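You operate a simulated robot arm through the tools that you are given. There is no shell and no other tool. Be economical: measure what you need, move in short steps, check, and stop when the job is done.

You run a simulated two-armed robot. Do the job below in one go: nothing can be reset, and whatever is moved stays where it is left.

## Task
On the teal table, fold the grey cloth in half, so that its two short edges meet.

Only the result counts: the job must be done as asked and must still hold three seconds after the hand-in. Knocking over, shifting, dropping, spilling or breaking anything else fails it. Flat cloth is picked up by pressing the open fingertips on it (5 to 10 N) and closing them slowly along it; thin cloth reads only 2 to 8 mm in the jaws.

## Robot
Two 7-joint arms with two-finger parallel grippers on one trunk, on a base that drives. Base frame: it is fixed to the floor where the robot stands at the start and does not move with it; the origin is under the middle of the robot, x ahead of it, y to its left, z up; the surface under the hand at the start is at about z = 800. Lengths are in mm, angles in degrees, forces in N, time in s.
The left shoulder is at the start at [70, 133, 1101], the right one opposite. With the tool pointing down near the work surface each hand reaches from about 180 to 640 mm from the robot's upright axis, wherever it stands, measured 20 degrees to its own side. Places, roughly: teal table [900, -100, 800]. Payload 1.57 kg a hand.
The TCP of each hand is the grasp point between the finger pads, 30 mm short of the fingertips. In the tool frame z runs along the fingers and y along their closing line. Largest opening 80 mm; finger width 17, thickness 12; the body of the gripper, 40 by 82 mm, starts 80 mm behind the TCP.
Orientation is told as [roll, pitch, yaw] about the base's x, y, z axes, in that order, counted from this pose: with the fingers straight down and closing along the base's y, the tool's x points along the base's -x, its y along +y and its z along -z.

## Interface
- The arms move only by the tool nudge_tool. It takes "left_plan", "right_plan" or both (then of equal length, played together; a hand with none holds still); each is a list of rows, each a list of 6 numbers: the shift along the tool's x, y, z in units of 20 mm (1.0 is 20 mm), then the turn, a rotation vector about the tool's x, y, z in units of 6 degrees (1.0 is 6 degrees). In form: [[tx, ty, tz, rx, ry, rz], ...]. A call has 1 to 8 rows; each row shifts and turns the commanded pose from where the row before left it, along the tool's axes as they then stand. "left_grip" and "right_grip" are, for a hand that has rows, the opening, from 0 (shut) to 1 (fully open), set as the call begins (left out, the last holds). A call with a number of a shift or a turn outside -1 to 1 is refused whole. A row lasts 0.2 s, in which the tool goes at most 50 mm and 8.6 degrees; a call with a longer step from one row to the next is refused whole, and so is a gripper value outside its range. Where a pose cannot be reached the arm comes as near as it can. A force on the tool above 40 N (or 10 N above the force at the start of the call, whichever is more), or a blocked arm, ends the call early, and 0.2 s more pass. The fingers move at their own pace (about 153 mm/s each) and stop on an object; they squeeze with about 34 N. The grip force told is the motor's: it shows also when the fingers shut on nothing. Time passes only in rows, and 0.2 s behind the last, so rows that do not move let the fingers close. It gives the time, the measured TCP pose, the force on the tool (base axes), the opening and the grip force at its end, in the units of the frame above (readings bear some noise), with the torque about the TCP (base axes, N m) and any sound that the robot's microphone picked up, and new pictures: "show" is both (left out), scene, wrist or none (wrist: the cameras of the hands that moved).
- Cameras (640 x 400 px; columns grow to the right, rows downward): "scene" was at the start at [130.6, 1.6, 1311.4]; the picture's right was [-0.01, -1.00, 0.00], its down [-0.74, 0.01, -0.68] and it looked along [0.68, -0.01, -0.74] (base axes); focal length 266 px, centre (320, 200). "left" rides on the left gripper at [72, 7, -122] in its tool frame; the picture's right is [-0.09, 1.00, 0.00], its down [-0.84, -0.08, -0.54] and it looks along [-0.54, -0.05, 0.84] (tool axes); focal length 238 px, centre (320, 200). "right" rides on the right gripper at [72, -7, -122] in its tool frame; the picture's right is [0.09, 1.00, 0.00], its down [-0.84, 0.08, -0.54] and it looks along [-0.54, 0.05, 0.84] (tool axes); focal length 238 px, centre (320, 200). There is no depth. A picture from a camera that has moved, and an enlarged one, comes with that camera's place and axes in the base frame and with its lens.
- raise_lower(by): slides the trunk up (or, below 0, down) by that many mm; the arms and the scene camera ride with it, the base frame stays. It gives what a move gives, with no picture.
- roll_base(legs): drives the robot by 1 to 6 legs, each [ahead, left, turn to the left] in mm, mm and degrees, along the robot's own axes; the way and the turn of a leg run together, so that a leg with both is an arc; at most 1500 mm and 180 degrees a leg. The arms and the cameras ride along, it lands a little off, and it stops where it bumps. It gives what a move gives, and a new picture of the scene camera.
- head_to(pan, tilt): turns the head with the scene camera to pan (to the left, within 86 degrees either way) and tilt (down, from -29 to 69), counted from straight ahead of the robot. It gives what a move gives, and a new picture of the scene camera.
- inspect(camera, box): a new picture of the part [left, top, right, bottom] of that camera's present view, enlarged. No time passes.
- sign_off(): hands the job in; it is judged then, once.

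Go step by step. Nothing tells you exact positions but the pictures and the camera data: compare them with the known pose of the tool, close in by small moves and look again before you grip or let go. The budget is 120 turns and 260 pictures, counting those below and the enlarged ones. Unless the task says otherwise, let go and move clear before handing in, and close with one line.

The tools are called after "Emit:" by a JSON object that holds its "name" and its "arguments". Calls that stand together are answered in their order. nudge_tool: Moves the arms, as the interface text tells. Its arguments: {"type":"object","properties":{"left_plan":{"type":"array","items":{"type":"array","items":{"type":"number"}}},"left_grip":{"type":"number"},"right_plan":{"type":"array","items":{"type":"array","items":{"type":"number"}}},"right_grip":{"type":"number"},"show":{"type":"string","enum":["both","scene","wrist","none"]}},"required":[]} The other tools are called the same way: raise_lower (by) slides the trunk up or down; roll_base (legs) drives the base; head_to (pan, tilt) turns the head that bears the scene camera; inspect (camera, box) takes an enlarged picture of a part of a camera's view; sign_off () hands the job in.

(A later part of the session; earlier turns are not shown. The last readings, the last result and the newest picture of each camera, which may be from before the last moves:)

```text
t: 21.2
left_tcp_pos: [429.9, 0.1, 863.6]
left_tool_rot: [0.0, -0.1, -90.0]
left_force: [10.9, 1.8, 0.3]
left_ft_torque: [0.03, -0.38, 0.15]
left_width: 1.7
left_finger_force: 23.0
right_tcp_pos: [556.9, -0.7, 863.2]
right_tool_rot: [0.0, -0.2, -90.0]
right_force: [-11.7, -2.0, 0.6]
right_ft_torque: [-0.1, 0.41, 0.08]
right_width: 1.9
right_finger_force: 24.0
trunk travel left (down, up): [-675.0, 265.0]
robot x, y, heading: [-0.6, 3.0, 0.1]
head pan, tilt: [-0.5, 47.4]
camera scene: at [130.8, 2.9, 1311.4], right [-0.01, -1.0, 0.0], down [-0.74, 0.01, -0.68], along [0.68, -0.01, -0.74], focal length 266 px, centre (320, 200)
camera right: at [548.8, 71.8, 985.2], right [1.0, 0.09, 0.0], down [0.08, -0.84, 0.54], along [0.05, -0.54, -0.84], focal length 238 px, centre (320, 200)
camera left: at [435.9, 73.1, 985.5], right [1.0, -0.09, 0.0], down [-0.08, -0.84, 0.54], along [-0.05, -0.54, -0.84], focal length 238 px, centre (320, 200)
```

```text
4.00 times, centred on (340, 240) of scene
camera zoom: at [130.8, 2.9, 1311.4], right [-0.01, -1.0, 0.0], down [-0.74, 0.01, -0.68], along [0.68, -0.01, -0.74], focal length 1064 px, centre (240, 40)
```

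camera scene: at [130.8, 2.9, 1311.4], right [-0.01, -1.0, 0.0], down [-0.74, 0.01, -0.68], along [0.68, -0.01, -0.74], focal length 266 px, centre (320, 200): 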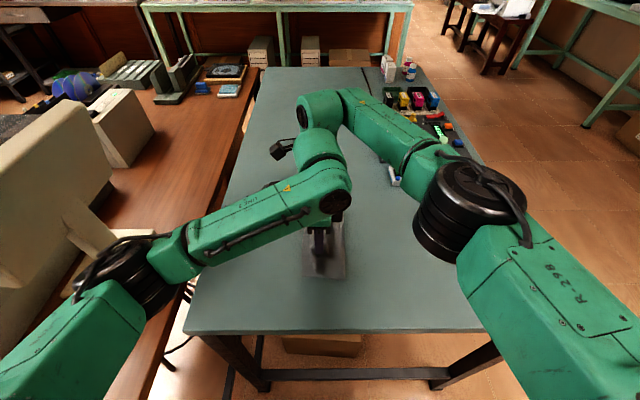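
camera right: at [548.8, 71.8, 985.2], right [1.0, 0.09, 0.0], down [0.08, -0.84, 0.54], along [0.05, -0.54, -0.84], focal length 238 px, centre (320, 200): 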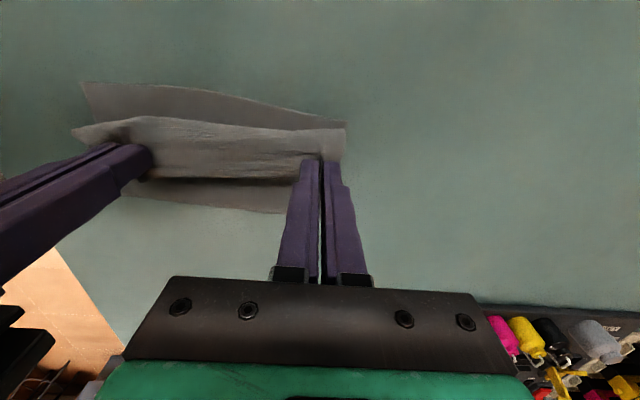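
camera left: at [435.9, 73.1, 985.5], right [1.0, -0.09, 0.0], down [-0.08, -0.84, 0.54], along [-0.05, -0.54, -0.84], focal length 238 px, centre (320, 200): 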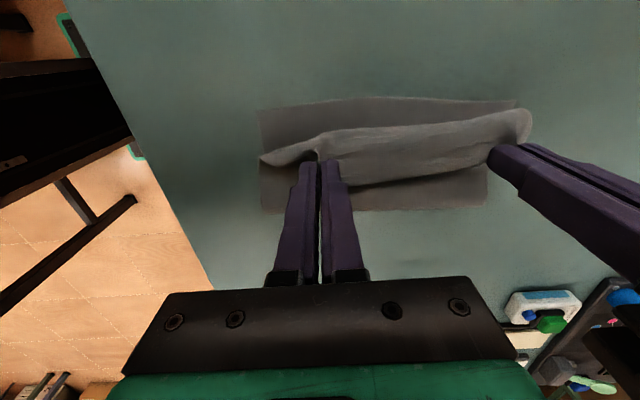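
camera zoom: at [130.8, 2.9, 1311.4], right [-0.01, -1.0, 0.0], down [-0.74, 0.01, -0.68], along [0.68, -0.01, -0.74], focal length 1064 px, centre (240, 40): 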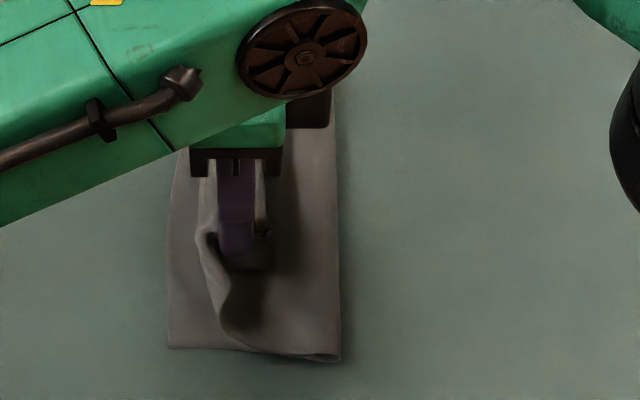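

I see the problem: the pinched strip stays face-up and curls, so the fold line has crept left to y≈−51. I back the hands up so the right part settles, then tilt the fingers (wrists leaning left) so the strip turns over during the arc.

Emit:
{"name": "nudge_tool", "arguments": {"left_plan": [[-1, 0.05, -0.8, 0, 0, 0], [-1, 0.05, -0.4, 0, 0, 0], [-1, 0, 0, 0, 0, 0], [-1, 0, 0, 0, 0, 0], [-1, 0, 0.3, 0, 0, 0]], "right_plan": [[-1, -0.1, -0.8, 0, 0, 0], [-1, -0.1, -0.4, 0, 0, 0], [-1, 0, 0, 0, 0, 0], [-1, 0, 0, 0, 0, 0], [-1, 0, 0.3, 0, 0, 0]], "show": "wrist"}}

```text
t: 22.4
left_tcp_pos: [430.7, -102.3, 880.8]
left_tool_rot: [0.0, 0.1, -90.0]
left_force: [3.6, 0.5, 0.2]
left_ft_torque: [0.01, -0.14, 0.04]
left_width: 1.6
left_finger_force: 23.5
right_tcp_pos: [550.0, -103.0, 880.7]
right_tool_rot: [0.0, 0.1, -90.0]
right_force: [-4.8, -0.6, -0.1]
right_ft_torque: [0.01, 0.13, 0.03]
right_width: 1.7
right_finger_force: 23.6
trunk travel left (down, up): [-675.0, 265.0]
robot x, y, heading: [-1.7, 1.2, 0.3]
head pan, tilt: [-0.5, 47.4]
camera right: at [543.4, -31.5, 1003.1], right [1.0, 0.09, 0.0], down [0.08, -0.84, 0.54], along [0.05, -0.54, -0.84], focal length 238 px, centre (320, 200)
camera left: at [435.0, -29.0, 1002.6], right [1.0, -0.09, 0.0], down [-0.08, -0.84, 0.54], along [-0.05, -0.54, -0.84], focal length 238 px, centre (320, 200)
```

right: 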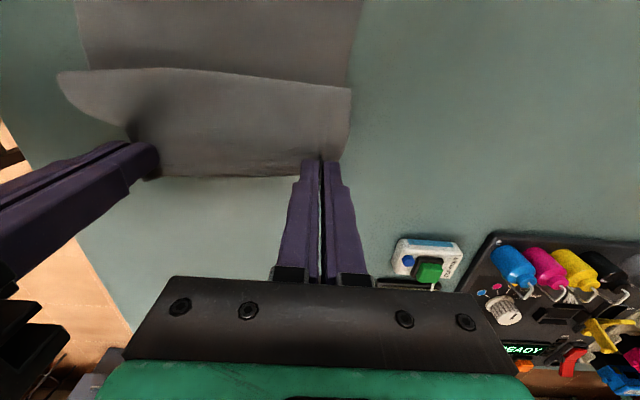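
left: 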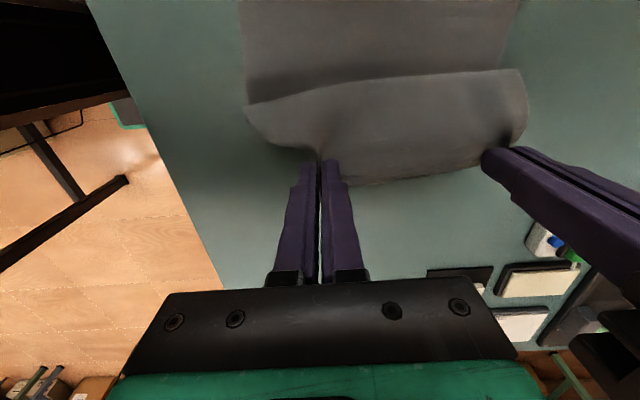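

The cloth is back. Now I tilt both hands by 48° about the edge, keeping the tips in place.

Emit:
{"name": "nudge_tool", "arguments": {"left_plan": [[0.16, 0, 0, 0, -1, 0], [0.16, 0, 0, 0, -1, 0], [0.16, 0, 0, 0, -1, 0], [0.16, 0, 0, 0, -1, 0], [0.16, 0, 0, 0, -1, 0], [0.16, 0, 0, 0, -1, 0], [0.16, 0, 0, 0, -1, 0], [0.16, 0, 0, 0, -1, 0]], "right_plan": [[0.16, 0, 0, 0, -1, 0], [0.16, 0, 0, 0, -1, 0], [0.16, 0, 0, 0, -1, 0], [0.16, 0, 0, 0, -1, 0], [0.16, 0, 0, 0, -1, 0], [0.16, 0, 0, 0, -1, 0], [0.16, 0, 0, 0, -1, 0], [0.16, 0, 0, 0, -1, 0]], "show": "both"}}

```text
t: 24.2
left_tcp_pos: [428.9, -77.1, 871.2]
left_tool_rot: [0.0, -48.2, -90.0]
left_force: [-0.3, 0.4, 0.4]
left_ft_torque: [-0.05, -0.01, 0.04]
left_width: 1.7
left_finger_force: 23.3
right_tcp_pos: [527.1, -87.1, 873.2]
right_tool_rot: [0.1, -48.1, -90.0]
right_force: [-0.2, -1.1, 0.2]
right_ft_torque: [0.01, -0.03, 0.0]
right_width: 2.0
right_finger_force: 23.5
right hand out of reach, approached as far as the arm can: row 7, 8
trunk travel left (down, up): [-675.0, 265.0]
robot x, y, heading: [-1.7, 2.1, -0.1]
head pan, tilt: [-0.5, 47.4]
camera scene: at [131.0, 2.0, 1311.4], right [-0.01, -1.0, 0.0], down [-0.74, 0.01, -0.68], along [0.68, -0.01, -0.74], focal length 266 px, centre (320, 200)
camera right: at [519.7, 53.2, 901.1], right [1.0, 0.06, -0.07], down [0.08, -0.16, 0.98], along [0.05, -0.99, -0.16], focal length 238 px, centre (320, 200)
camera left: at [436.1, 62.4, 899.7], right [1.0, -0.06, 0.07], down [-0.08, -0.15, 0.98], along [-0.05, -0.99, -0.16], focal length 238 px, centre (320, 200)
```

scene: 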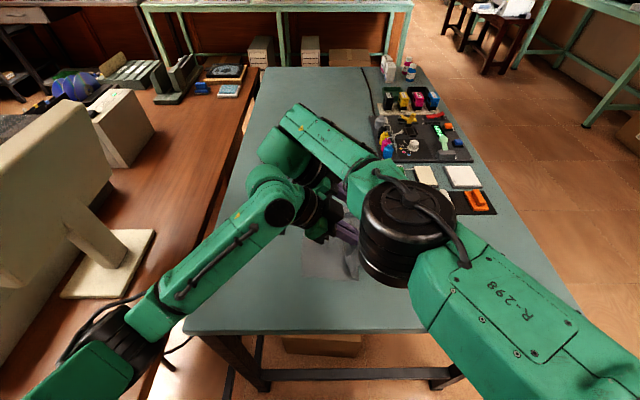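
right: 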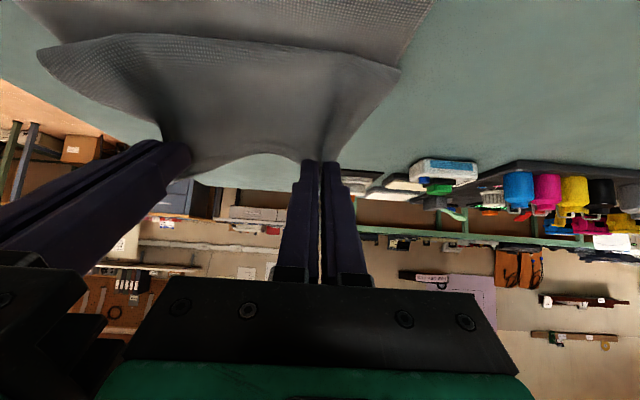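
left: 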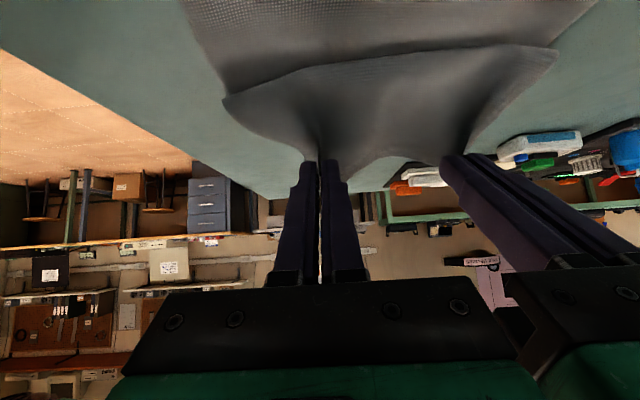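

The right arm hits its reach limit at full tilt. I ease the tilt to 24° while carrying the edge over on a lower arc.

Emit:
{"name": "nudge_tool", "arguments": {"left_plan": [[0.4, 0, -0.52, 0, 1, 0], [0.45, 0, -0.47, 0, 1, 0], [0.5, 0, -0.42, 0, 1, 0], [0.54, 0, -0.37, 0, 1, 0], [0.655, 0, -0.13, 0, 0, 0], [0.76, 0, 0.1, 0, 0, 0]], "right_plan": [[0.4, 0, -0.52, 0, 1, 0], [0.45, 0, -0.47, 0, 1, 0], [0.5, 0, -0.42, 0, 1, 0], [0.54, 0, -0.37, 0, 1, 0], [0.655, 0, -0.13, 0, 0, 0], [0.76, 0, 0.1, 0, 0, 0]], "show": "both"}}

```text
t: 25.6
left_tcp_pos: [429.6, 1.1, 865.8]
left_tool_rot: [0.0, -24.1, -90.0]
left_force: [-0.1, -1.0, 0.2]
left_ft_torque: [0.03, -0.03, 0.01]
left_width: 1.8
left_finger_force: 23.2
right_tcp_pos: [527.6, -7.8, 865.6]
right_tool_rot: [0.1, -24.0, -90.0]
right_force: [-0.4, 0.7, 1.0]
right_ft_torque: [-0.01, -0.01, 0.01]
right_width: 1.7
right_finger_force: 23.7
trunk travel left (down, up): [-675.0, 265.0]
robot x, y, heading: [0.2, 1.1, -0.0]
head pan, tilt: [-0.5, 47.4]
camera scene: at [130.3, 3.2, 1311.5], right [-0.01, -1.0, 0.0], down [-0.74, 0.01, -0.68], along [0.68, -0.01, -0.74], focal length 266 px, centre (320, 200)
camera right: at [519.2, 108.2, 948.5], right [1.0, 0.08, -0.04], down [0.08, -0.54, 0.84], along [0.05, -0.84, -0.55], focal length 238 px, centre (320, 200)
camera left: at [435.4, 118.4, 947.1], right [1.0, -0.08, 0.04], down [-0.08, -0.54, 0.84], along [-0.05, -0.84, -0.55], focal length 238 px, centre (320, 200)
```

scene: 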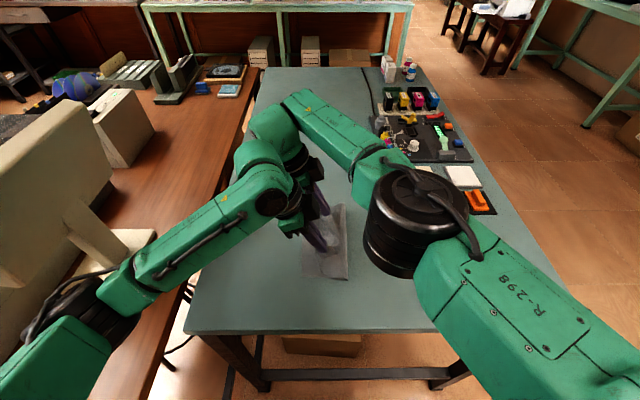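
right: 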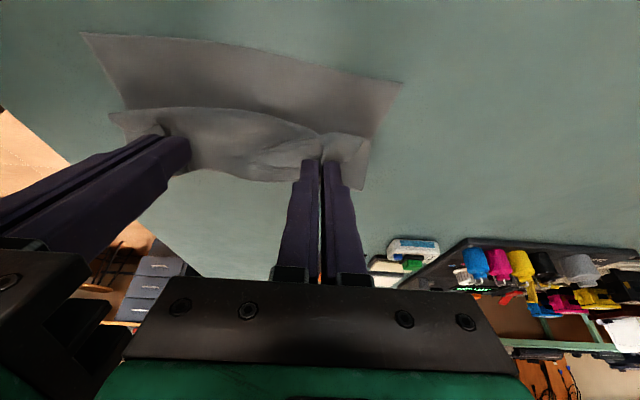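
left: 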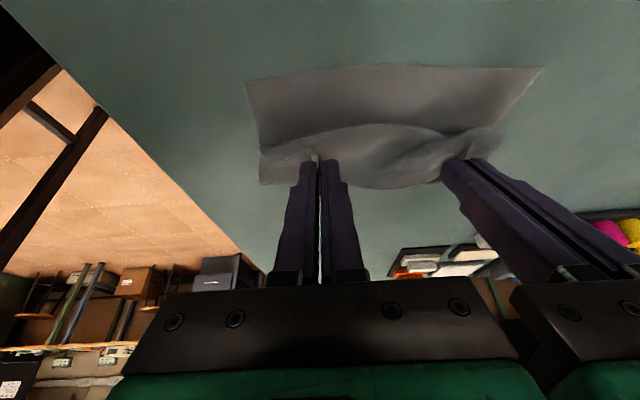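

This is better. The right hand was pulled in to x 527, so I move it back out to 547 and level with the left, then look closely.

Emit:
{"name": "nudge_tool", "arguments": {"right_plan": [[0.2, 0.5, -0.1, 0, 0, 0], [0.2, 0.5, -0.1, 0, 0, 0]], "show": "none"}}

Emit:
{"name": "inspect", "arguments": {"camera": "left", "box": [230, 40, 550, 240]}}

Emit:
{"name": "inspect", "arguments": {"camera": "scene", "box": [260, 190, 420, 290]}}

```text
t: 26.2
left_tcp_pos: [430.3, 0.0, 865.5]
left_tool_rot: [-0.1, -23.9, -89.9]
left_force: [-0.1, 0.2, 0.7]
left_ft_torque: [0.02, 0.01, -0.01]
left_width: 1.9
left_finger_force: 23.7
right_tcp_pos: [532.8, -11.8, 865.5]
right_tool_rot: [0.0, -23.9, -90.0]
right_force: [-0.1, 0.2, 0.1]
right_ft_torque: [-0.01, -0.01, -0.03]
right_width: 1.9
right_finger_force: 23.6
right hand out of reach, approached as far as the arm can: row 1, 2
trunk travel left (down, up): [-675.0, 265.0]
robot x, y, heading: [0.7, 0.6, 0.0]
head pan, tilt: [-0.5, 47.4]
```

```text
2.00 times, centred on (390, 140) of left
camera zoom: at [435.7, 117.0, 947.0], right [1.0, -0.08, 0.04], down [-0.08, -0.54, 0.84], along [-0.05, -0.83, -0.55], focal length 477 px, centre (180, 320)
```

zoom: 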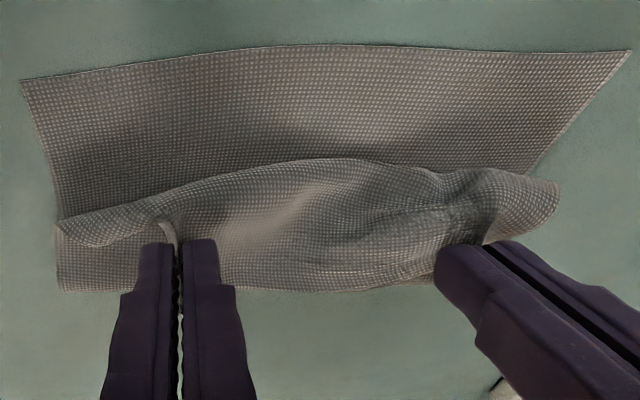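

```text
4.00 times, centred on (340, 240) of scene
camera zoom: at [130.8, 1.2, 1311.4], right [-0.01, -1.0, 0.0], down [-0.74, 0.01, -0.68], along [0.68, -0.01, -0.74], focal length 1064 px, centre (240, 40)
```

zoom: 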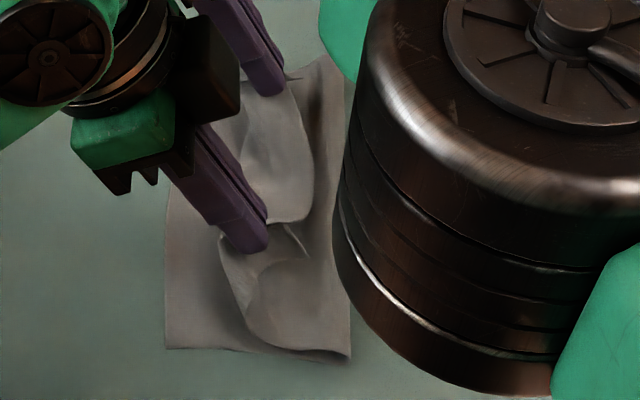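

The cloth is springy and holds an S-bulge, with the lift-off line at y≈−53. I bring the hands back about 30 mm and lower them so the fold line returns to the middle, then look before letting go.

Emit:
{"name": "nudge_tool", "arguments": {"left_plan": [[-0.5, 0, 0.7, 0, 0, 0], [-0.5, 0, 0.7, 0, 0, 0]], "right_plan": [[-0.3, 0.1, 0.6, 0, 0, 0], [-0.3, 0.1, 0.6, 0, 0, 0]], "show": "wrist"}}

Emit:
{"name": "inspect", "arguments": {"camera": "scene", "box": [260, 190, 420, 290]}}

```text
t: 26.8
left_tcp_pos: [431.3, -29.6, 848.3]
left_tool_rot: [0.0, -24.0, -89.8]
left_force: [-0.2, -0.1, 0.8]
left_ft_torque: [-0.01, -0.01, -0.02]
left_width: 1.8
left_finger_force: 23.3
right_tcp_pos: [536.7, -33.3, 849.5]
right_tool_rot: [-0.1, -23.9, -90.1]
right_force: [-0.3, 0.0, -0.3]
right_ft_torque: [0.0, 0.02, 0.01]
right_width: 1.9
right_finger_force: 23.1
trunk travel left (down, up): [-675.0, 265.0]
robot x, y, heading: [0.2, 4.2, 0.0]
head pan, tilt: [-0.5, 47.4]
camera right: at [529.1, 83.2, 931.5], right [1.0, 0.08, -0.04], down [0.08, -0.55, 0.83], along [0.05, -0.83, -0.55], focal length 238 px, centre (320, 200)
camera left: at [436.6, 86.8, 930.1], right [1.0, -0.08, 0.04], down [-0.08, -0.54, 0.84], along [-0.05, -0.83, -0.55], focal length 238 px, centre (320, 200)
```

right: 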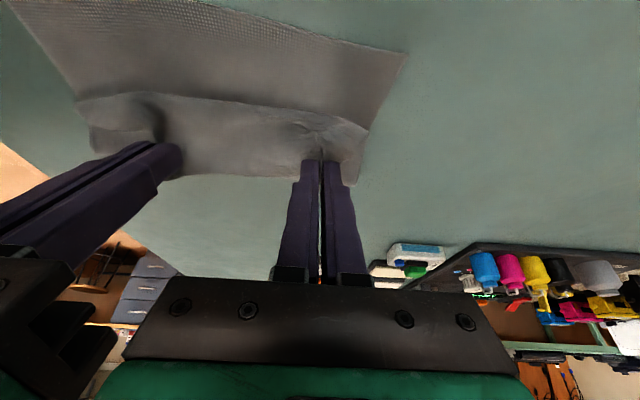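
left: 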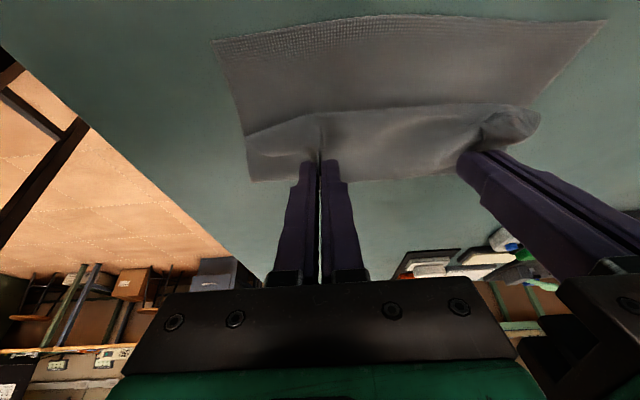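

```text
4.00 times, centred on (340, 240) of scene
camera zoom: at [130.9, 0.7, 1311.4], right [-0.01, -1.0, 0.0], down [-0.74, 0.01, -0.68], along [0.68, -0.01, -0.74], focal length 1064 px, centre (240, 40)
```

zoom: 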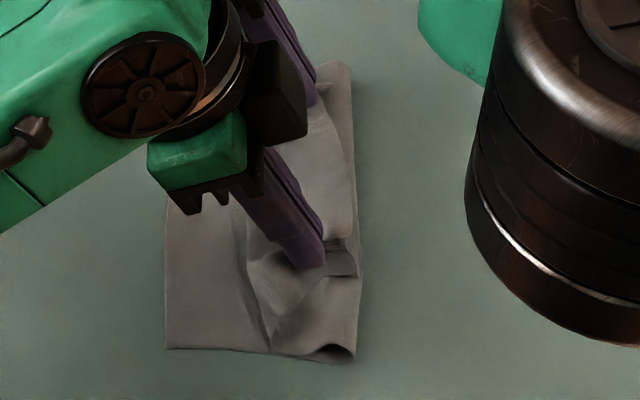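

The cloth is folded into a Z with the held edge on top. I lift nearly straight up with more tilt, so the half hangs taut and leans left before it is let go.

Emit:
{"name": "nudge_tool", "arguments": {"left_plan": [[-0.29, 0, -0.64, 0, -1, 0], [-0.35, 0, -0.61, 0, -1, 0], [-0.41, 0, -0.57, 0, 0, 0], [-0.41, 0, -0.57, 0, 0, 0]], "right_plan": [[-0.29, 0, -0.64, 0, -1, 0], [-0.35, 0, -0.61, 0, -1, 0], [-0.41, 0, -0.57, 0, 0, 0], [-0.41, 0, -0.57, 0, 0, 0]], "show": "both"}}

Emit:
{"name": "inspect", "arguments": {"camera": "scene", "box": [260, 190, 420, 290]}}

```text
t: 27.8
left_tcp_pos: [431.5, -29.0, 904.6]
left_tool_rot: [-0.1, -36.1, -90.0]
left_force: [-0.1, 1.5, -0.3]
left_ft_torque: [-0.03, -0.01, 0.05]
left_width: 1.7
left_finger_force: 23.9
right_tcp_pos: [519.9, -41.4, 899.8]
right_tool_rot: [-0.1, -36.0, -90.0]
right_force: [0.6, 0.0, 0.2]
right_ft_torque: [0.04, 0.03, -0.01]
right_width: 1.8
right_finger_force: 23.0
right hand out of reach, approached as far as the arm can: row 1, 2
trunk travel left (down, up): [-675.0, 265.0]
robot x, y, heading: [-0.1, 4.6, -0.2]
head pan, tilt: [-0.5, 47.4]
camera scene: at [130.1, 2.0, 1311.4], right [-0.01, -1.0, 0.0], down [-0.74, 0.01, -0.68], along [0.68, -0.01, -0.74], focal length 266 px, centre (320, 200)
camera right: at [512.3, 88.8, 956.7], right [1.0, 0.07, -0.06], down [0.08, -0.36, 0.93], along [0.05, -0.93, -0.36], focal length 238 px, centre (320, 200)
camera left: at [437.0, 101.9, 960.5], right [1.0, -0.07, 0.05], down [-0.08, -0.36, 0.93], along [-0.05, -0.93, -0.36], focal length 238 px, centre (320, 200)
```

scene: 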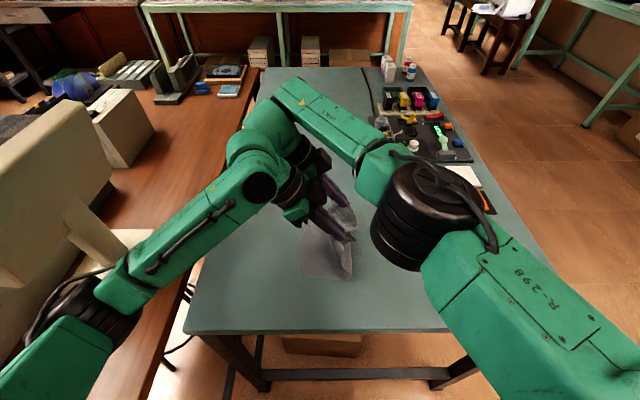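
right: 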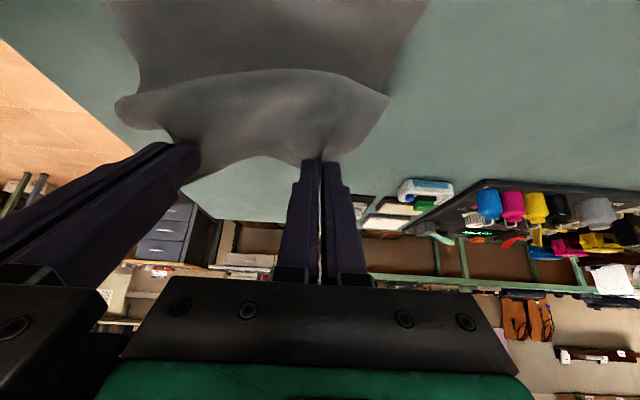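
left: 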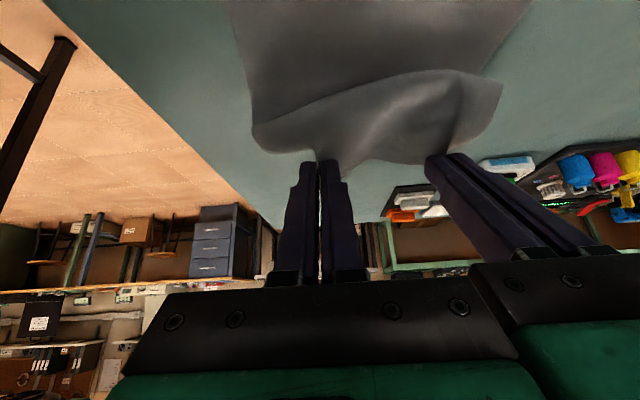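

```text
4.00 times, centred on (340, 240) of scene
camera zoom: at [130.1, 2.0, 1311.4], right [-0.01, -1.0, 0.0], down [-0.74, 0.01, -0.68], along [0.68, -0.01, -0.74], focal length 1064 px, centre (240, 40)
```

zoom: 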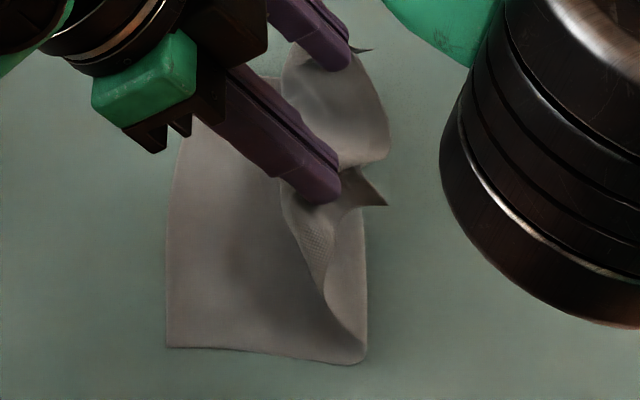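

The half now stands up from y≈−65 with the edge flaps pointing right. I lean it left over the bottom layer and open while still moving left, so that it falls leftward.

Emit:
{"name": "nudge_tool", "arguments": {"left_plan": [[1, 0, -0.3, 0, 0, 0], [1, 0, -0.3, 0, 0, 0]], "right_plan": [[1, 0, -0.3, 0, 1, 0], [1, 0, -0.2, 0, 0, 0]], "show": "wrist"}}

Emit:
{"name": "inspect", "arguments": {"camera": "scene", "box": [260, 190, 420, 290]}}

```text
t: 28.4
left_tcp_pos: [431.1, 10.7, 889.6]
left_tool_rot: [-0.1, -36.1, -89.9]
left_force: [0.5, -0.3, -0.8]
left_ft_torque: [0.01, -0.04, 0.04]
left_width: 1.6
left_finger_force: 23.6
right_tcp_pos: [514.9, -3.3, 888.2]
right_tool_rot: [0.0, -30.0, -89.9]
right_force: [-0.4, 0.0, 0.6]
right_ft_torque: [0.01, -0.03, 0.01]
right_width: 1.9
right_finger_force: 23.2
right hand out of reach, approached as far as the arm can: row 2
trunk travel left (down, up): [-675.0, 265.0]
robot x, y, heading: [1.3, -1.1, -0.1]
head pan, tilt: [-0.5, 47.4]
camera right: at [508.3, 118.6, 957.8], right [1.0, 0.08, -0.05], down [0.08, -0.45, 0.89], along [0.05, -0.89, -0.46], focal length 238 px, centre (320, 200)
camera left: at [436.1, 142.4, 945.0], right [1.0, -0.07, 0.05], down [-0.08, -0.36, 0.93], along [-0.05, -0.93, -0.36], focal length 238 px, centre (320, 200)
```

right: 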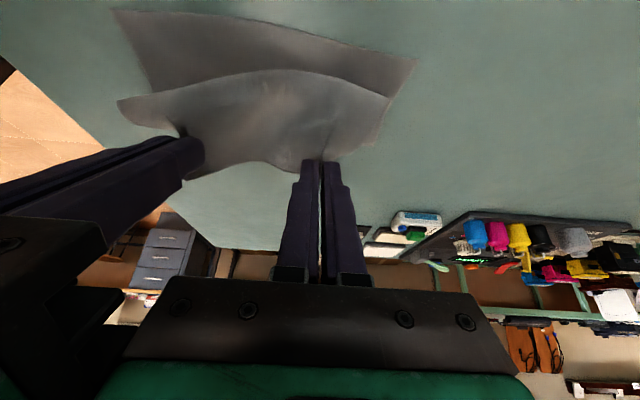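
left: 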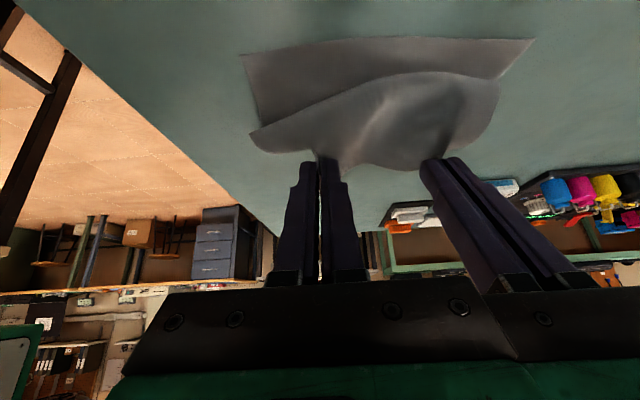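

```text
4.00 times, centred on (340, 240) of scene
camera zoom: at [129.9, 3.9, 1311.5], right [-0.01, -1.0, 0.0], down [-0.74, 0.0, -0.68], along [0.68, -0.01, -0.74], focal length 1064 px, centre (240, 40)
```

zoom: 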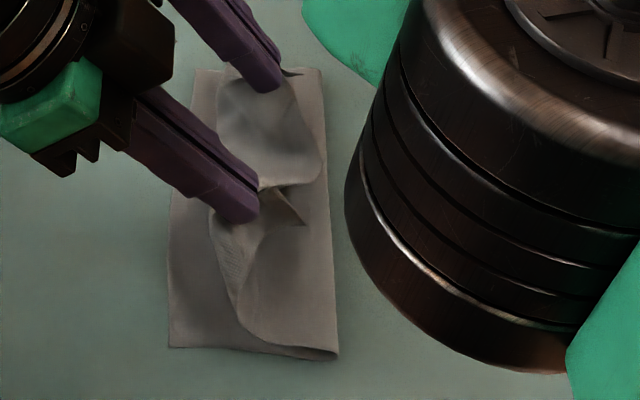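

The lift-off line crept back to −50, so I ease back about 22 mm, settle, then release with a small leftward flick and look.

Emit:
{"name": "nudge_tool", "arguments": {"left_plan": [[-0.5, 0, 0.4, 0, 0, 0], [-0.5, 0, 0.4, 0, 0, 0], [0, 0, 0, 0, 0, 0], [0, 0, 0, 0, 0, 0], [0.3, 0, -0.1, 0, 0, 0]], "right_plan": [[-0.5, 0, 0.4, 0, 0, 0], [-0.5, 0, 0.4, 0, 0, 0], [0, 0, 0, 0, 0, 0], [0, 0, 0, 0, 0, 0], [0.3, 0, -0.1, 0, 0, 0]], "show": "none"}}

Emit:
{"name": "nudge_tool", "arguments": {"left_plan": [[0.3, 0, -0.2, 0, 0, 0], [0.3, 0, -0.3, 0, 0, 0], [0, 0, -0.5, 0, 0, 0], [0, 0, -1, 0, 0, 0], [0, 0, -1, 0, 0, 0]], "right_plan": [[0.3, 0, -0.2, 0, 0, 0], [0.3, 0, -0.3, 0, 0, 0], [0, 0, -0.5, 0, 0, 0], [0, 0, -1, 0, 0, 0], [0, 0, -1, 0, 0, 0]], "left_grip": 0.6, "right_grip": 0.6, "show": "both"}}

```text
t: 29.6
left_tcp_pos: [429.8, -8.2, 887.6]
left_tool_rot: [-0.1, -36.1, -89.9]
left_force: [0.3, 0.0, 0.2]
left_ft_torque: [0.01, 0.0, 0.03]
left_width: 1.6
left_finger_force: 23.8
right_tcp_pos: [515.9, -25.8, 882.1]
right_tool_rot: [0.0, -30.0, -90.1]
right_force: [-0.1, 0.2, -0.3]
right_ft_torque: [0.02, -0.03, -0.01]
right_width: 1.8
right_finger_force: 23.5
trunk travel left (down, up): [-675.0, 265.0]
robot x, y, heading: [-1.1, 0.3, 0.3]
head pan, tilt: [-0.5, 47.4]
```

```text
t: 30.8
left_tcp_pos: [426.2, 35.6, 926.1]
left_tool_rot: [-0.6, -36.0, -90.2]
left_force: [-33.1, -11.7, -16.0]
left_ft_torque: [0.3, -2.37, 1.07]
left_width: 48.2
left_finger_force: 0.1
right_tcp_pos: [511.1, 7.3, 922.4]
right_tool_rot: [0.4, -29.9, -89.4]
right_force: [33.2, 12.0, 15.7]
right_ft_torque: [0.14, 3.8, -2.94]
right_width: 48.0
right_finger_force: 0.1
right hand out of reach, approached as far as the arm can: row 4, 5
trunk travel left (down, up): [-675.0, 265.0]
robot x, y, heading: [-2.8, 1.6, 0.0]
head pan, tilt: [-0.5, 47.4]
camera scene: at [130.1, 2.3, 1311.4], right [-0.01, -1.0, 0.0], down [-0.74, 0.01, -0.68], along [0.68, -0.01, -0.74], focal length 266 px, centre (320, 200)
camera right: at [501.2, 130.9, 991.9], right [0.99, 0.09, -0.04], down [0.08, -0.45, 0.89], along [0.07, -0.89, -0.46], focal length 238 px, centre (320, 200)
camera left: at [434.2, 166.5, 982.9], right [1.0, -0.08, 0.05], down [-0.07, -0.36, 0.93], along [-0.06, -0.93, -0.36], focal length 238 px, centre (320, 200)
```

scene: 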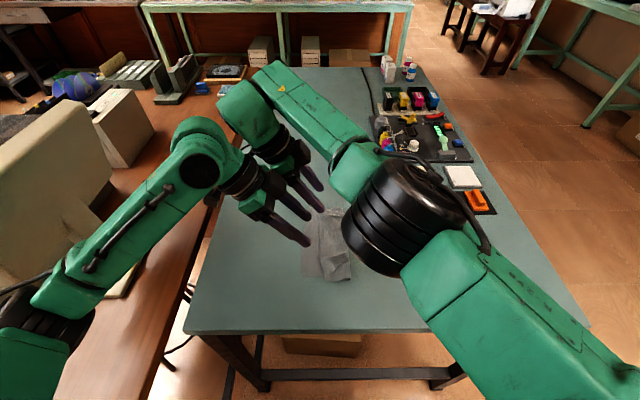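
right: 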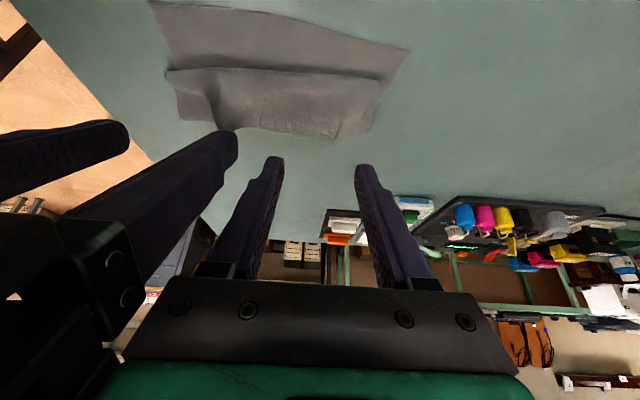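
left: 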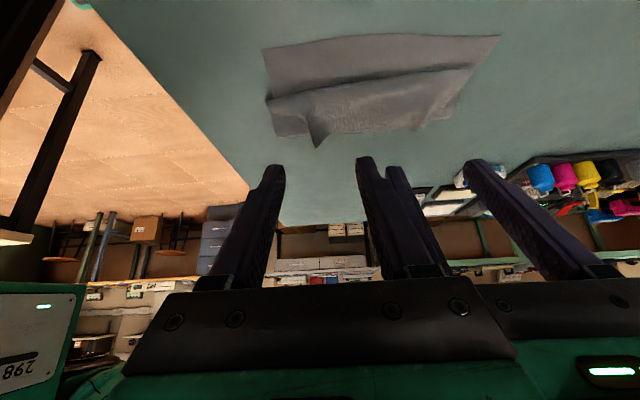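

The cloth is released, but the two grippers are touching each other at 33 N. I separate them first.

Emit:
{"name": "nudge_tool", "arguments": {"left_plan": [[0, -1, 0, 0, 0, 0], [0, -1, -0.5, 0, 0, 0], [0.3, -0.5, -1, 0, 0, 0], [0, 0, -1, 0, 1, 0], [0, 0, -1, 0, 1, 0], [0, 0, -1, 0, 1, 0]], "right_plan": [[0, 0, 0, 0, 0, 0], [0, 0, 0, 0, 0, 0], [0, 0, -0.5, 0, 0, 0], [-0.5, 0, -1, 0, 1, 0], [-0.5, 0, -1, 0, 1, 0], [-0.5, 0, -1, 0, 1, 0]], "show": "scene"}}

Emit:
{"name": "inspect", "arguments": {"camera": "right", "box": [0, 0, 640, 400]}}

Emit:
{"name": "inspect", "arguments": {"camera": "scene", "box": [260, 190, 420, 290]}}

```text
t: 32.2
left_tcp_pos: [379.7, 89.4, 1000.3]
left_tool_rot: [-0.1, -17.8, -89.9]
left_force: [-0.2, 0.2, 0.2]
left_ft_torque: [0.01, -0.02, 0.01]
left_width: 48.2
left_finger_force: 0.0
right_tcp_pos: [509.4, 5.1, 992.9]
right_tool_rot: [0.0, -11.9, -90.1]
right_force: [0.1, -0.3, -0.6]
right_ft_torque: [-0.01, 0.0, 0.0]
right_width: 47.9
right_finger_force: 0.0
right hand out of reach, approached as far as the arm can: row 3
trunk travel left (down, up): [-675.0, 265.0]
robot x, y, heading: [-0.2, 3.0, 0.0]
head pan, tilt: [-0.5, 47.4]
camera scene: at [130.3, 0.1, 1311.4], right [-0.01, -1.0, 0.0], down [-0.74, 0.01, -0.68], along [0.68, 0.0, -0.74], focal length 266 px, centre (320, 200)
```

scene: 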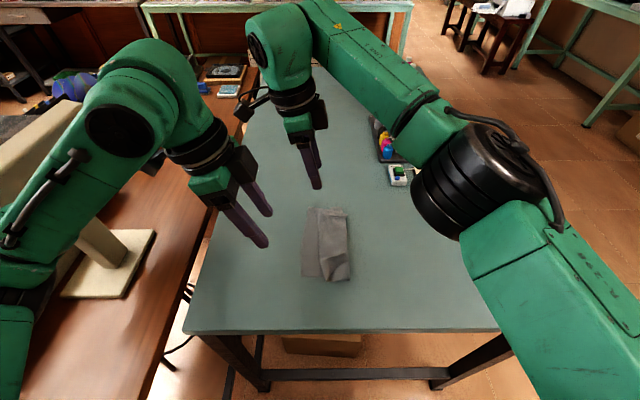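

```text
1.00 times, centred on (320, 200) of right (not enlarged: the box is as wide or as high as the picture)
camera zoom: at [502.2, 101.0, 1097.7], right [1.0, 0.09, -0.02], down [0.08, -0.71, 0.7], along [0.05, -0.7, -0.71], focal length 238 px, centre (320, 200)
```

zoom: 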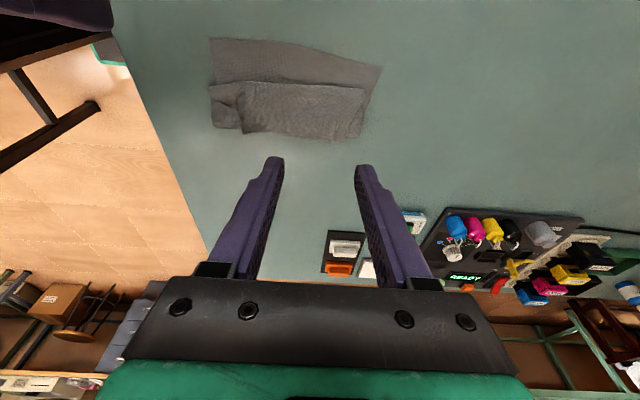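

```text
4.00 times, centred on (340, 240) of scene
camera zoom: at [130.3, 0.1, 1311.4], right [-0.01, -1.0, 0.0], down [-0.74, 0.01, -0.68], along [0.68, 0.0, -0.74], focal length 1064 px, centre (240, 40)
```

zoom: 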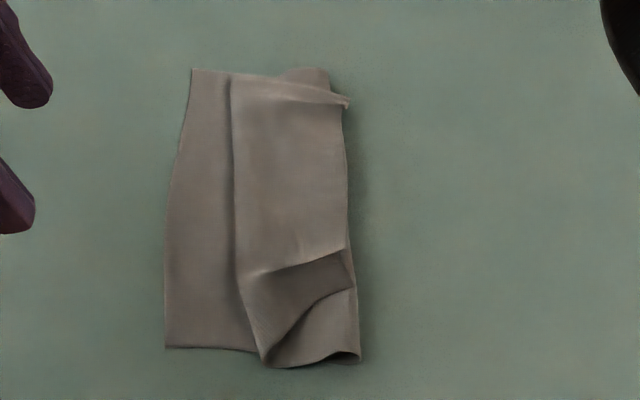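

The half collapsed into a Z: the top strip (about 55 mm) is folded back, with its edge lying near y≈−62 above the fold. I need that strip flipped to the left, so I take a closer look first.

Emit:
{"name": "inspect", "arguments": {"camera": "scene", "box": [296, 204, 360, 286]}}

Emit:
{"name": "inspect", "arguments": {"camera": "right", "box": [200, 20, 400, 150]}}

```text
4.88 times, centred on (328, 245) of scene
camera zoom: at [130.3, 0.1, 1311.4], right [-0.01, -1.0, 0.0], down [-0.74, 0.01, -0.68], along [0.68, 0.0, -0.74], focal length 1297 px, centre (281, -20)
```

zoom: 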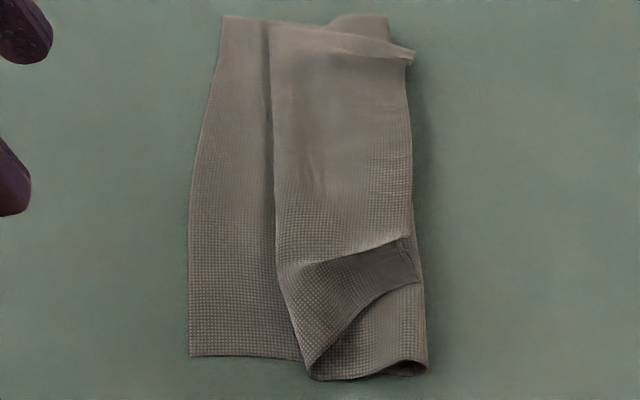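

```text
3.08 times, centred on (300, 85) of right
camera zoom: at [502.2, 101.0, 1097.7], right [1.0, 0.09, -0.02], down [0.08, -0.71, 0.7], along [0.05, -0.7, -0.71], focal length 733 px, centre (382, 554)
```

zoom: 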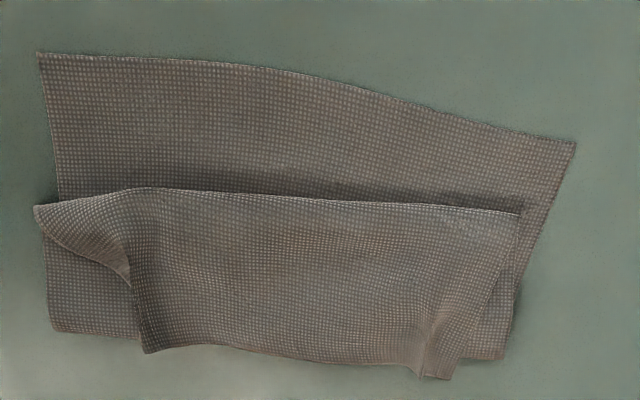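

The strip's free edge lies at y≈−69, x 409–530, and its bend at y≈−1. I will regrip that edge mid-way with the left hand, which tilts best on that side, and use the right hand to help. First I reposition both.

Emit:
{"name": "nudge_tool", "arguments": {"right_plan": [[-1, 0.2, 0, 0, 1, 0], [-1, 0.2, 0, 0, 1, 0], [-1, 0.2, 0, 0, 0, 0], [-1, 0.2, 0, 0, 0, 0], [-1, 0.2, 0, 0, 0, 0], [-1, 0.2, 0, 0, 0, 0], [-1, 0.2, 0, 0, 0, 0], [-1, 0.2, 0, 0, 0, 0]], "left_plan": [[0, 0, 0, 0, 1, 0], [0, 0, 0, 0, 1, 0], [0, 0, 0, 0, 1, 0], [-1, 0.5, 0.3, 0, 0, 0], [-1, 0.8, 0.5, 0, 0, 0], [-1, 0.9, 0.5, 0, 0, 0], [-1, 0.9, 0.5, 0, 0, 0], [-1, 0.9, 0.5, 0, 0, 0]], "show": "none"}}

Emit:
{"name": "nudge_tool", "arguments": {"left_plan": [[-1, 0.5, 0.8, 0, 0, 0], [-1, 0.5, 0.8, 0, 0, 0], [-0.6, 0, 0.9, 0, 0, 0]], "left_grip": 0.42, "show": "both"}}

```text
t: 34.0
left_tcp_pos: [460.2, -11.9, 957.1]
left_tool_rot: [0.0, 0.2, -89.9]
left_force: [0.5, 0.3, 0.4]
left_ft_torque: [-0.01, 0.0, 0.01]
left_width: 47.9
left_finger_force: 0.1
right_tcp_pos: [542.1, -155.4, 998.6]
right_tool_rot: [0.0, 0.0, -90.1]
right_force: [0.0, 0.6, -0.4]
right_ft_torque: [0.03, 0.0, 0.02]
right_width: 48.1
right_finger_force: 0.1
trunk travel left (down, up): [-675.0, 265.0]
robot x, y, heading: [2.6, 1.9, -0.0]
head pan, tilt: [-0.5, 47.4]
```

```text
t: 34.8
left_tcp_pos: [479.1, -63.5, 905.5]
left_tool_rot: [0.0, 0.0, -90.0]
left_force: [-0.6, 0.4, -0.1]
left_ft_torque: [-0.01, 0.01, -0.01]
left_width: 33.3
left_finger_force: 0.1
right_tcp_pos: [541.4, -153.1, 999.8]
right_tool_rot: [0.0, 0.0, -90.1]
right_force: [-0.3, -0.2, 0.1]
right_ft_torque: [-0.01, -0.01, -0.02]
right_width: 48.2
right_finger_force: 0.2
trunk travel left (down, up): [-675.0, 265.0]
robot x, y, heading: [1.5, -1.3, 0.0]
head pan, tilt: [-0.5, 47.4]
camera scene: at [130.5, 1.8, 1311.4], right [-0.01, -1.0, 0.0], down [-0.74, 0.01, -0.68], along [0.68, -0.01, -0.74], focal length 266 px, centre (320, 200)
camera left: at [485.2, 10.0, 1027.3], right [1.0, -0.09, 0.0], down [-0.08, -0.84, 0.54], along [-0.05, -0.54, -0.84], focal length 238 px, centre (320, 200)
```

scene: 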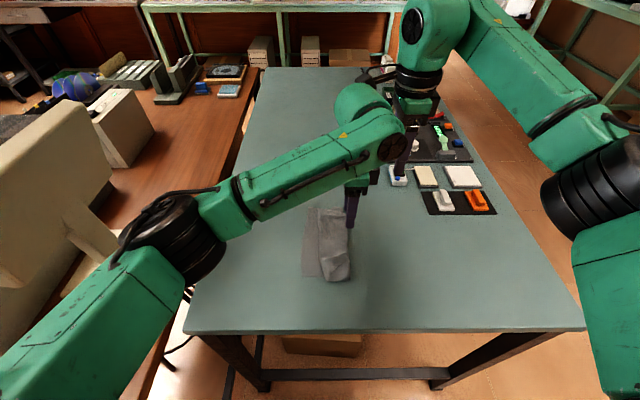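
left: 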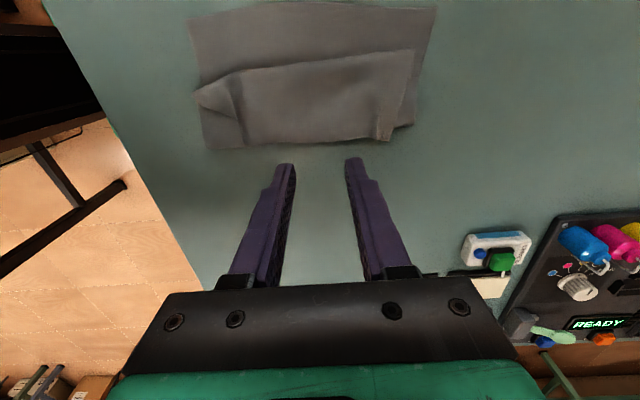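

The edge under the left hand is at y≈−68.6, so the fingers cover the last ~13 mm. I go down onto it in small steps.

Emit:
{"name": "nudge_tool", "arguments": {"left_plan": [[0.1, 0, 0.9, 0, 0, 0], [0, 0, 0.9, 0, 0, 0], [0, 0, 0.9, 0, 0, 0], [0, 0, 0.5, 0, 0, 0]], "show": "wrist"}}

Emit:
{"name": "nudge_tool", "arguments": {"left_plan": [[0, 0, 0.12, 0, 0, 0]], "show": "none"}}

Emit:
{"name": "nudge_tool", "arguments": {"left_plan": [[0, 0, 0.12, 0, 0, 0]], "show": "none"}}

```text
t: 35.8
left_tcp_pos: [480.9, -60.9, 840.5]
left_tool_rot: [0.0, 0.0, -89.9]
left_force: [0.3, 0.2, 0.2]
left_ft_torque: [0.0, 0.0, -0.04]
left_width: 33.8
left_finger_force: 0.0
right_tcp_pos: [542.3, -153.3, 998.8]
right_tool_rot: [0.0, 0.0, -90.1]
right_force: [0.2, -0.2, 0.1]
right_ft_torque: [0.01, -0.01, 0.03]
right_width: 48.1
right_finger_force: 0.0
trunk travel left (down, up): [-675.0, 265.0]
robot x, y, heading: [0.3, 3.6, 0.0]
head pan, tilt: [-0.5, 47.4]
camera left: at [486.5, 12.4, 962.5], right [1.0, -0.09, 0.0], down [-0.08, -0.84, 0.54], along [-0.05, -0.54, -0.84], focal length 238 px, centre (320, 200)
```

left: 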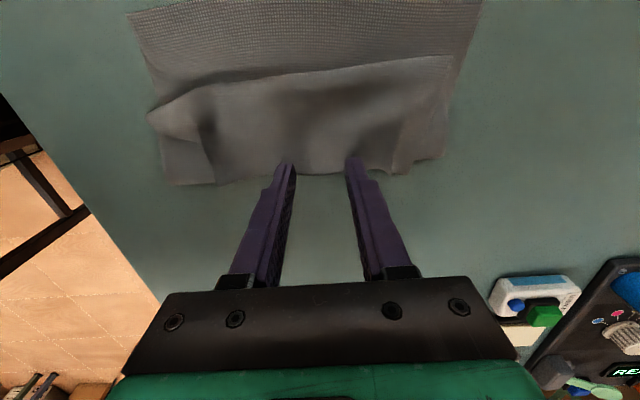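

```text
t: 36.2
left_tcp_pos: [480.0, -61.7, 838.4]
left_tool_rot: [0.0, 0.1, -90.1]
left_force: [-0.8, 0.0, 0.1]
left_ft_torque: [0.01, -0.04, 0.0]
left_width: 33.4
left_finger_force: 0.0
right_tcp_pos: [541.7, -153.2, 999.9]
right_tool_rot: [0.0, 0.0, -90.1]
right_force: [-0.8, 0.4, -0.2]
right_ft_torque: [0.0, 0.0, 0.02]
right_width: 48.1
right_finger_force: 0.0
trunk travel left (down, up): [-675.0, 265.0]
robot x, y, heading: [-0.5, -3.8, -0.2]
head pan, tilt: [-0.5, 47.4]
```

```text
t: 36.6
left_tcp_pos: [479.2, -61.6, 836.0]
left_tool_rot: [0.0, -0.1, -89.9]
left_force: [0.4, 0.3, 0.0]
left_ft_torque: [-0.02, -0.01, -0.01]
left_width: 33.6
left_finger_force: 0.0
right_tcp_pos: [541.0, -154.0, 999.2]
right_tool_rot: [0.0, -0.1, -90.0]
right_force: [-0.3, -0.2, -0.9]
right_ft_torque: [0.03, -0.01, 0.01]
right_width: 47.9
right_finger_force: 0.1
trunk travel left (down, up): [-675.0, 265.0]
robot x, y, heading: [1.5, -0.0, 0.1]
head pan, tilt: [-0.5, 47.4]
```

Emit:
{"name": "nudge_tool", "arguments": {"left_plan": [[0, 0, 0.1, 0, 0, 0]], "show": "none"}}

Emit:
{"name": "nudge_tool", "arguments": {"left_plan": [[0, 0, 0.08, 0, 0, 0]], "show": "none"}}

```text
t: 37.0
left_tcp_pos: [480.3, -61.5, 832.8]
left_tool_rot: [-0.1, 0.0, -89.8]
left_force: [-0.2, 0.8, -0.3]
left_ft_torque: [-0.01, 0.03, -0.01]
left_width: 33.7
left_finger_force: 0.0
right_tcp_pos: [541.7, -154.1, 999.2]
right_tool_rot: [0.0, -0.1, -90.0]
right_force: [-0.6, -0.2, -0.2]
right_ft_torque: [0.01, -0.01, -0.03]
right_width: 48.1
right_finger_force: 0.1
trunk travel left (down, up): [-675.0, 265.0]
robot x, y, heading: [-1.6, -2.1, -0.0]
head pan, tilt: [-0.5, 47.4]
```

```text
t: 37.4
left_tcp_pos: [479.7, -61.5, 834.4]
left_tool_rot: [0.1, -0.2, -90.0]
left_force: [0.0, -0.6, 0.3]
left_ft_torque: [0.01, 0.02, -0.01]
left_width: 33.4
left_finger_force: 0.1
right_tcp_pos: [542.6, -152.3, 998.1]
right_tool_rot: [0.0, 0.0, -90.0]
right_force: [0.2, 0.4, -1.1]
right_ft_torque: [0.06, 0.02, -0.02]
right_width: 48.1
right_finger_force: 0.0
trunk travel left (down, up): [-675.0, 265.0]
robot x, y, heading: [-1.3, 2.3, -0.1]
head pan, tilt: [-0.5, 47.4]
```

Emit:
{"name": "nudge_tool", "arguments": {"left_plan": [[0, 0, 0.08, 0, 0, 0]], "show": "none"}}

Emit:
{"name": "nudge_tool", "arguments": {"left_plan": [[0, 0, 0.06, 0, 0, 0]], "show": "none"}}

```text
t: 37.8
left_tcp_pos: [480.7, -61.4, 832.8]
left_tool_rot: [0.1, 0.0, -90.0]
left_force: [0.0, 0.5, 3.4]
left_ft_torque: [0.04, 0.0, 0.04]
left_width: 33.0
left_finger_force: 0.1
right_tcp_pos: [541.6, -152.0, 999.0]
right_tool_rot: [0.0, 0.1, -89.9]
right_force: [0.4, -0.8, 0.1]
right_ft_torque: [-0.01, 0.01, 0.0]
right_width: 48.1
right_finger_force: 0.1
trunk travel left (down, up): [-675.0, 265.0]
robot x, y, heading: [0.7, 1.3, -0.2]
head pan, tilt: [-0.5, 47.4]
```

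```text
t: 38.2
left_tcp_pos: [478.5, -62.1, 831.4]
left_tool_rot: [0.1, -0.1, -90.1]
left_force: [2.5, 1.5, 12.1]
left_ft_torque: [0.07, 0.09, 0.0]
left_width: 32.5
left_finger_force: 0.1
right_tcp_pos: [540.1, -152.4, 1001.1]
right_tool_rot: [0.1, 0.1, -90.0]
right_force: [0.3, 0.0, 1.1]
right_ft_torque: [0.02, -0.01, 0.0]
right_width: 47.9
right_finger_force: 0.1
trunk travel left (down, up): [-675.0, 265.0]
robot x, y, heading: [1.7, 1.3, 0.2]
head pan, tilt: [-0.5, 47.4]
```

Emit:
{"name": "nudge_tool", "arguments": {"left_plan": [[0, 0, -0.03, 0, 0, 0]], "left_grip": 0.33, "show": "none"}}

Emit:
{"name": "nudge_tool", "arguments": {"left_plan": [[0, 0, 0, 0, 0, 0]], "left_grip": 0.24, "show": "none"}}

Emit:
{"name": "nudge_tool", "arguments": {"left_plan": [[0, 0, 0, 0, 0, 0]], "left_grip": 0.14, "show": "none"}}

Emit:
{"name": "nudge_tool", "arguments": {"left_plan": [[0, 0, 0, 0, 0, 0], [0, 0, 0, 0, 0, 0]], "left_grip": 0, "show": "wrist"}}

```text
t: 38.6
left_tcp_pos: [477.8, -62.5, 831.0]
left_tool_rot: [0.2, -0.1, -90.0]
left_force: [0.5, 0.2, 12.5]
left_ft_torque: [0.06, 0.08, -0.05]
left_width: 24.6
left_finger_force: 0.1
right_tcp_pos: [539.5, -151.8, 1000.4]
right_tool_rot: [0.1, -0.1, -90.0]
right_force: [0.7, -1.3, -0.9]
right_ft_torque: [-0.01, -0.02, -0.02]
right_width: 47.9
right_finger_force: 0.1
trunk travel left (down, up): [-675.0, 265.0]
robot x, y, heading: [-0.2, -0.7, -0.1]
head pan, tilt: [-0.5, 47.4]
```

```text
t: 39.0
left_tcp_pos: [478.1, -61.6, 832.1]
left_tool_rot: [0.1, -0.1, -89.9]
left_force: [-0.6, 0.0, 13.0]
left_ft_torque: [0.04, 0.06, 0.01]
left_width: 17.1
left_finger_force: 0.1
right_tcp_pos: [539.9, -152.3, 1000.5]
right_tool_rot: [0.1, 0.0, -90.1]
right_force: [-0.7, 0.5, 0.8]
right_ft_torque: [0.03, -0.04, -0.02]
right_width: 47.9
right_finger_force: 0.0
trunk travel left (down, up): [-675.0, 265.0]
robot x, y, heading: [-0.6, 1.5, -0.1]
head pan, tilt: [-0.5, 47.4]
```

```text
t: 39.4
left_tcp_pos: [478.8, -62.6, 830.9]
left_tool_rot: [0.1, -0.1, -90.0]
left_force: [-0.5, 0.6, 12.6]
left_ft_torque: [0.01, 0.03, 0.01]
left_width: 10.0
left_finger_force: 0.1
right_tcp_pos: [538.9, -153.2, 1001.6]
right_tool_rot: [0.2, 0.0, -90.1]
right_force: [-0.5, 0.1, 0.9]
right_ft_torque: [-0.01, 0.0, 0.04]
right_width: 47.9
right_finger_force: 0.0
trunk travel left (down, up): [-675.0, 265.0]
robot x, y, heading: [-1.3, 0.6, -0.1]
head pan, tilt: [-0.5, 47.4]
```

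```text
t: 40.0
left_tcp_pos: [478.3, -61.1, 833.0]
left_tool_rot: [0.2, 0.0, -90.0]
left_force: [-1.2, 0.0, 13.4]
left_ft_torque: [0.07, 0.06, 0.0]
left_width: 2.6
left_finger_force: 23.8
right_tcp_pos: [540.9, -152.8, 1001.1]
right_tool_rot: [0.2, 0.0, -90.0]
right_force: [0.0, 0.1, 0.3]
right_ft_torque: [0.02, 0.0, -0.01]
right_width: 48.0
right_finger_force: 0.0
trunk travel left (down, up): [-675.0, 265.0]
robot x, y, heading: [-0.7, -1.6, -0.0]
head pan, tilt: [-0.5, 47.4]
camera left: at [484.3, 11.3, 953.7], right [1.0, -0.09, 0.0], down [-0.08, -0.84, 0.54], along [-0.05, -0.54, -0.84], focal length 238 px, centre (320, 200)
```

left: 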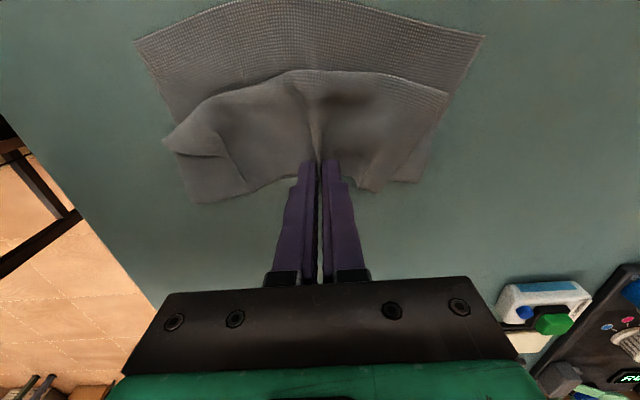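

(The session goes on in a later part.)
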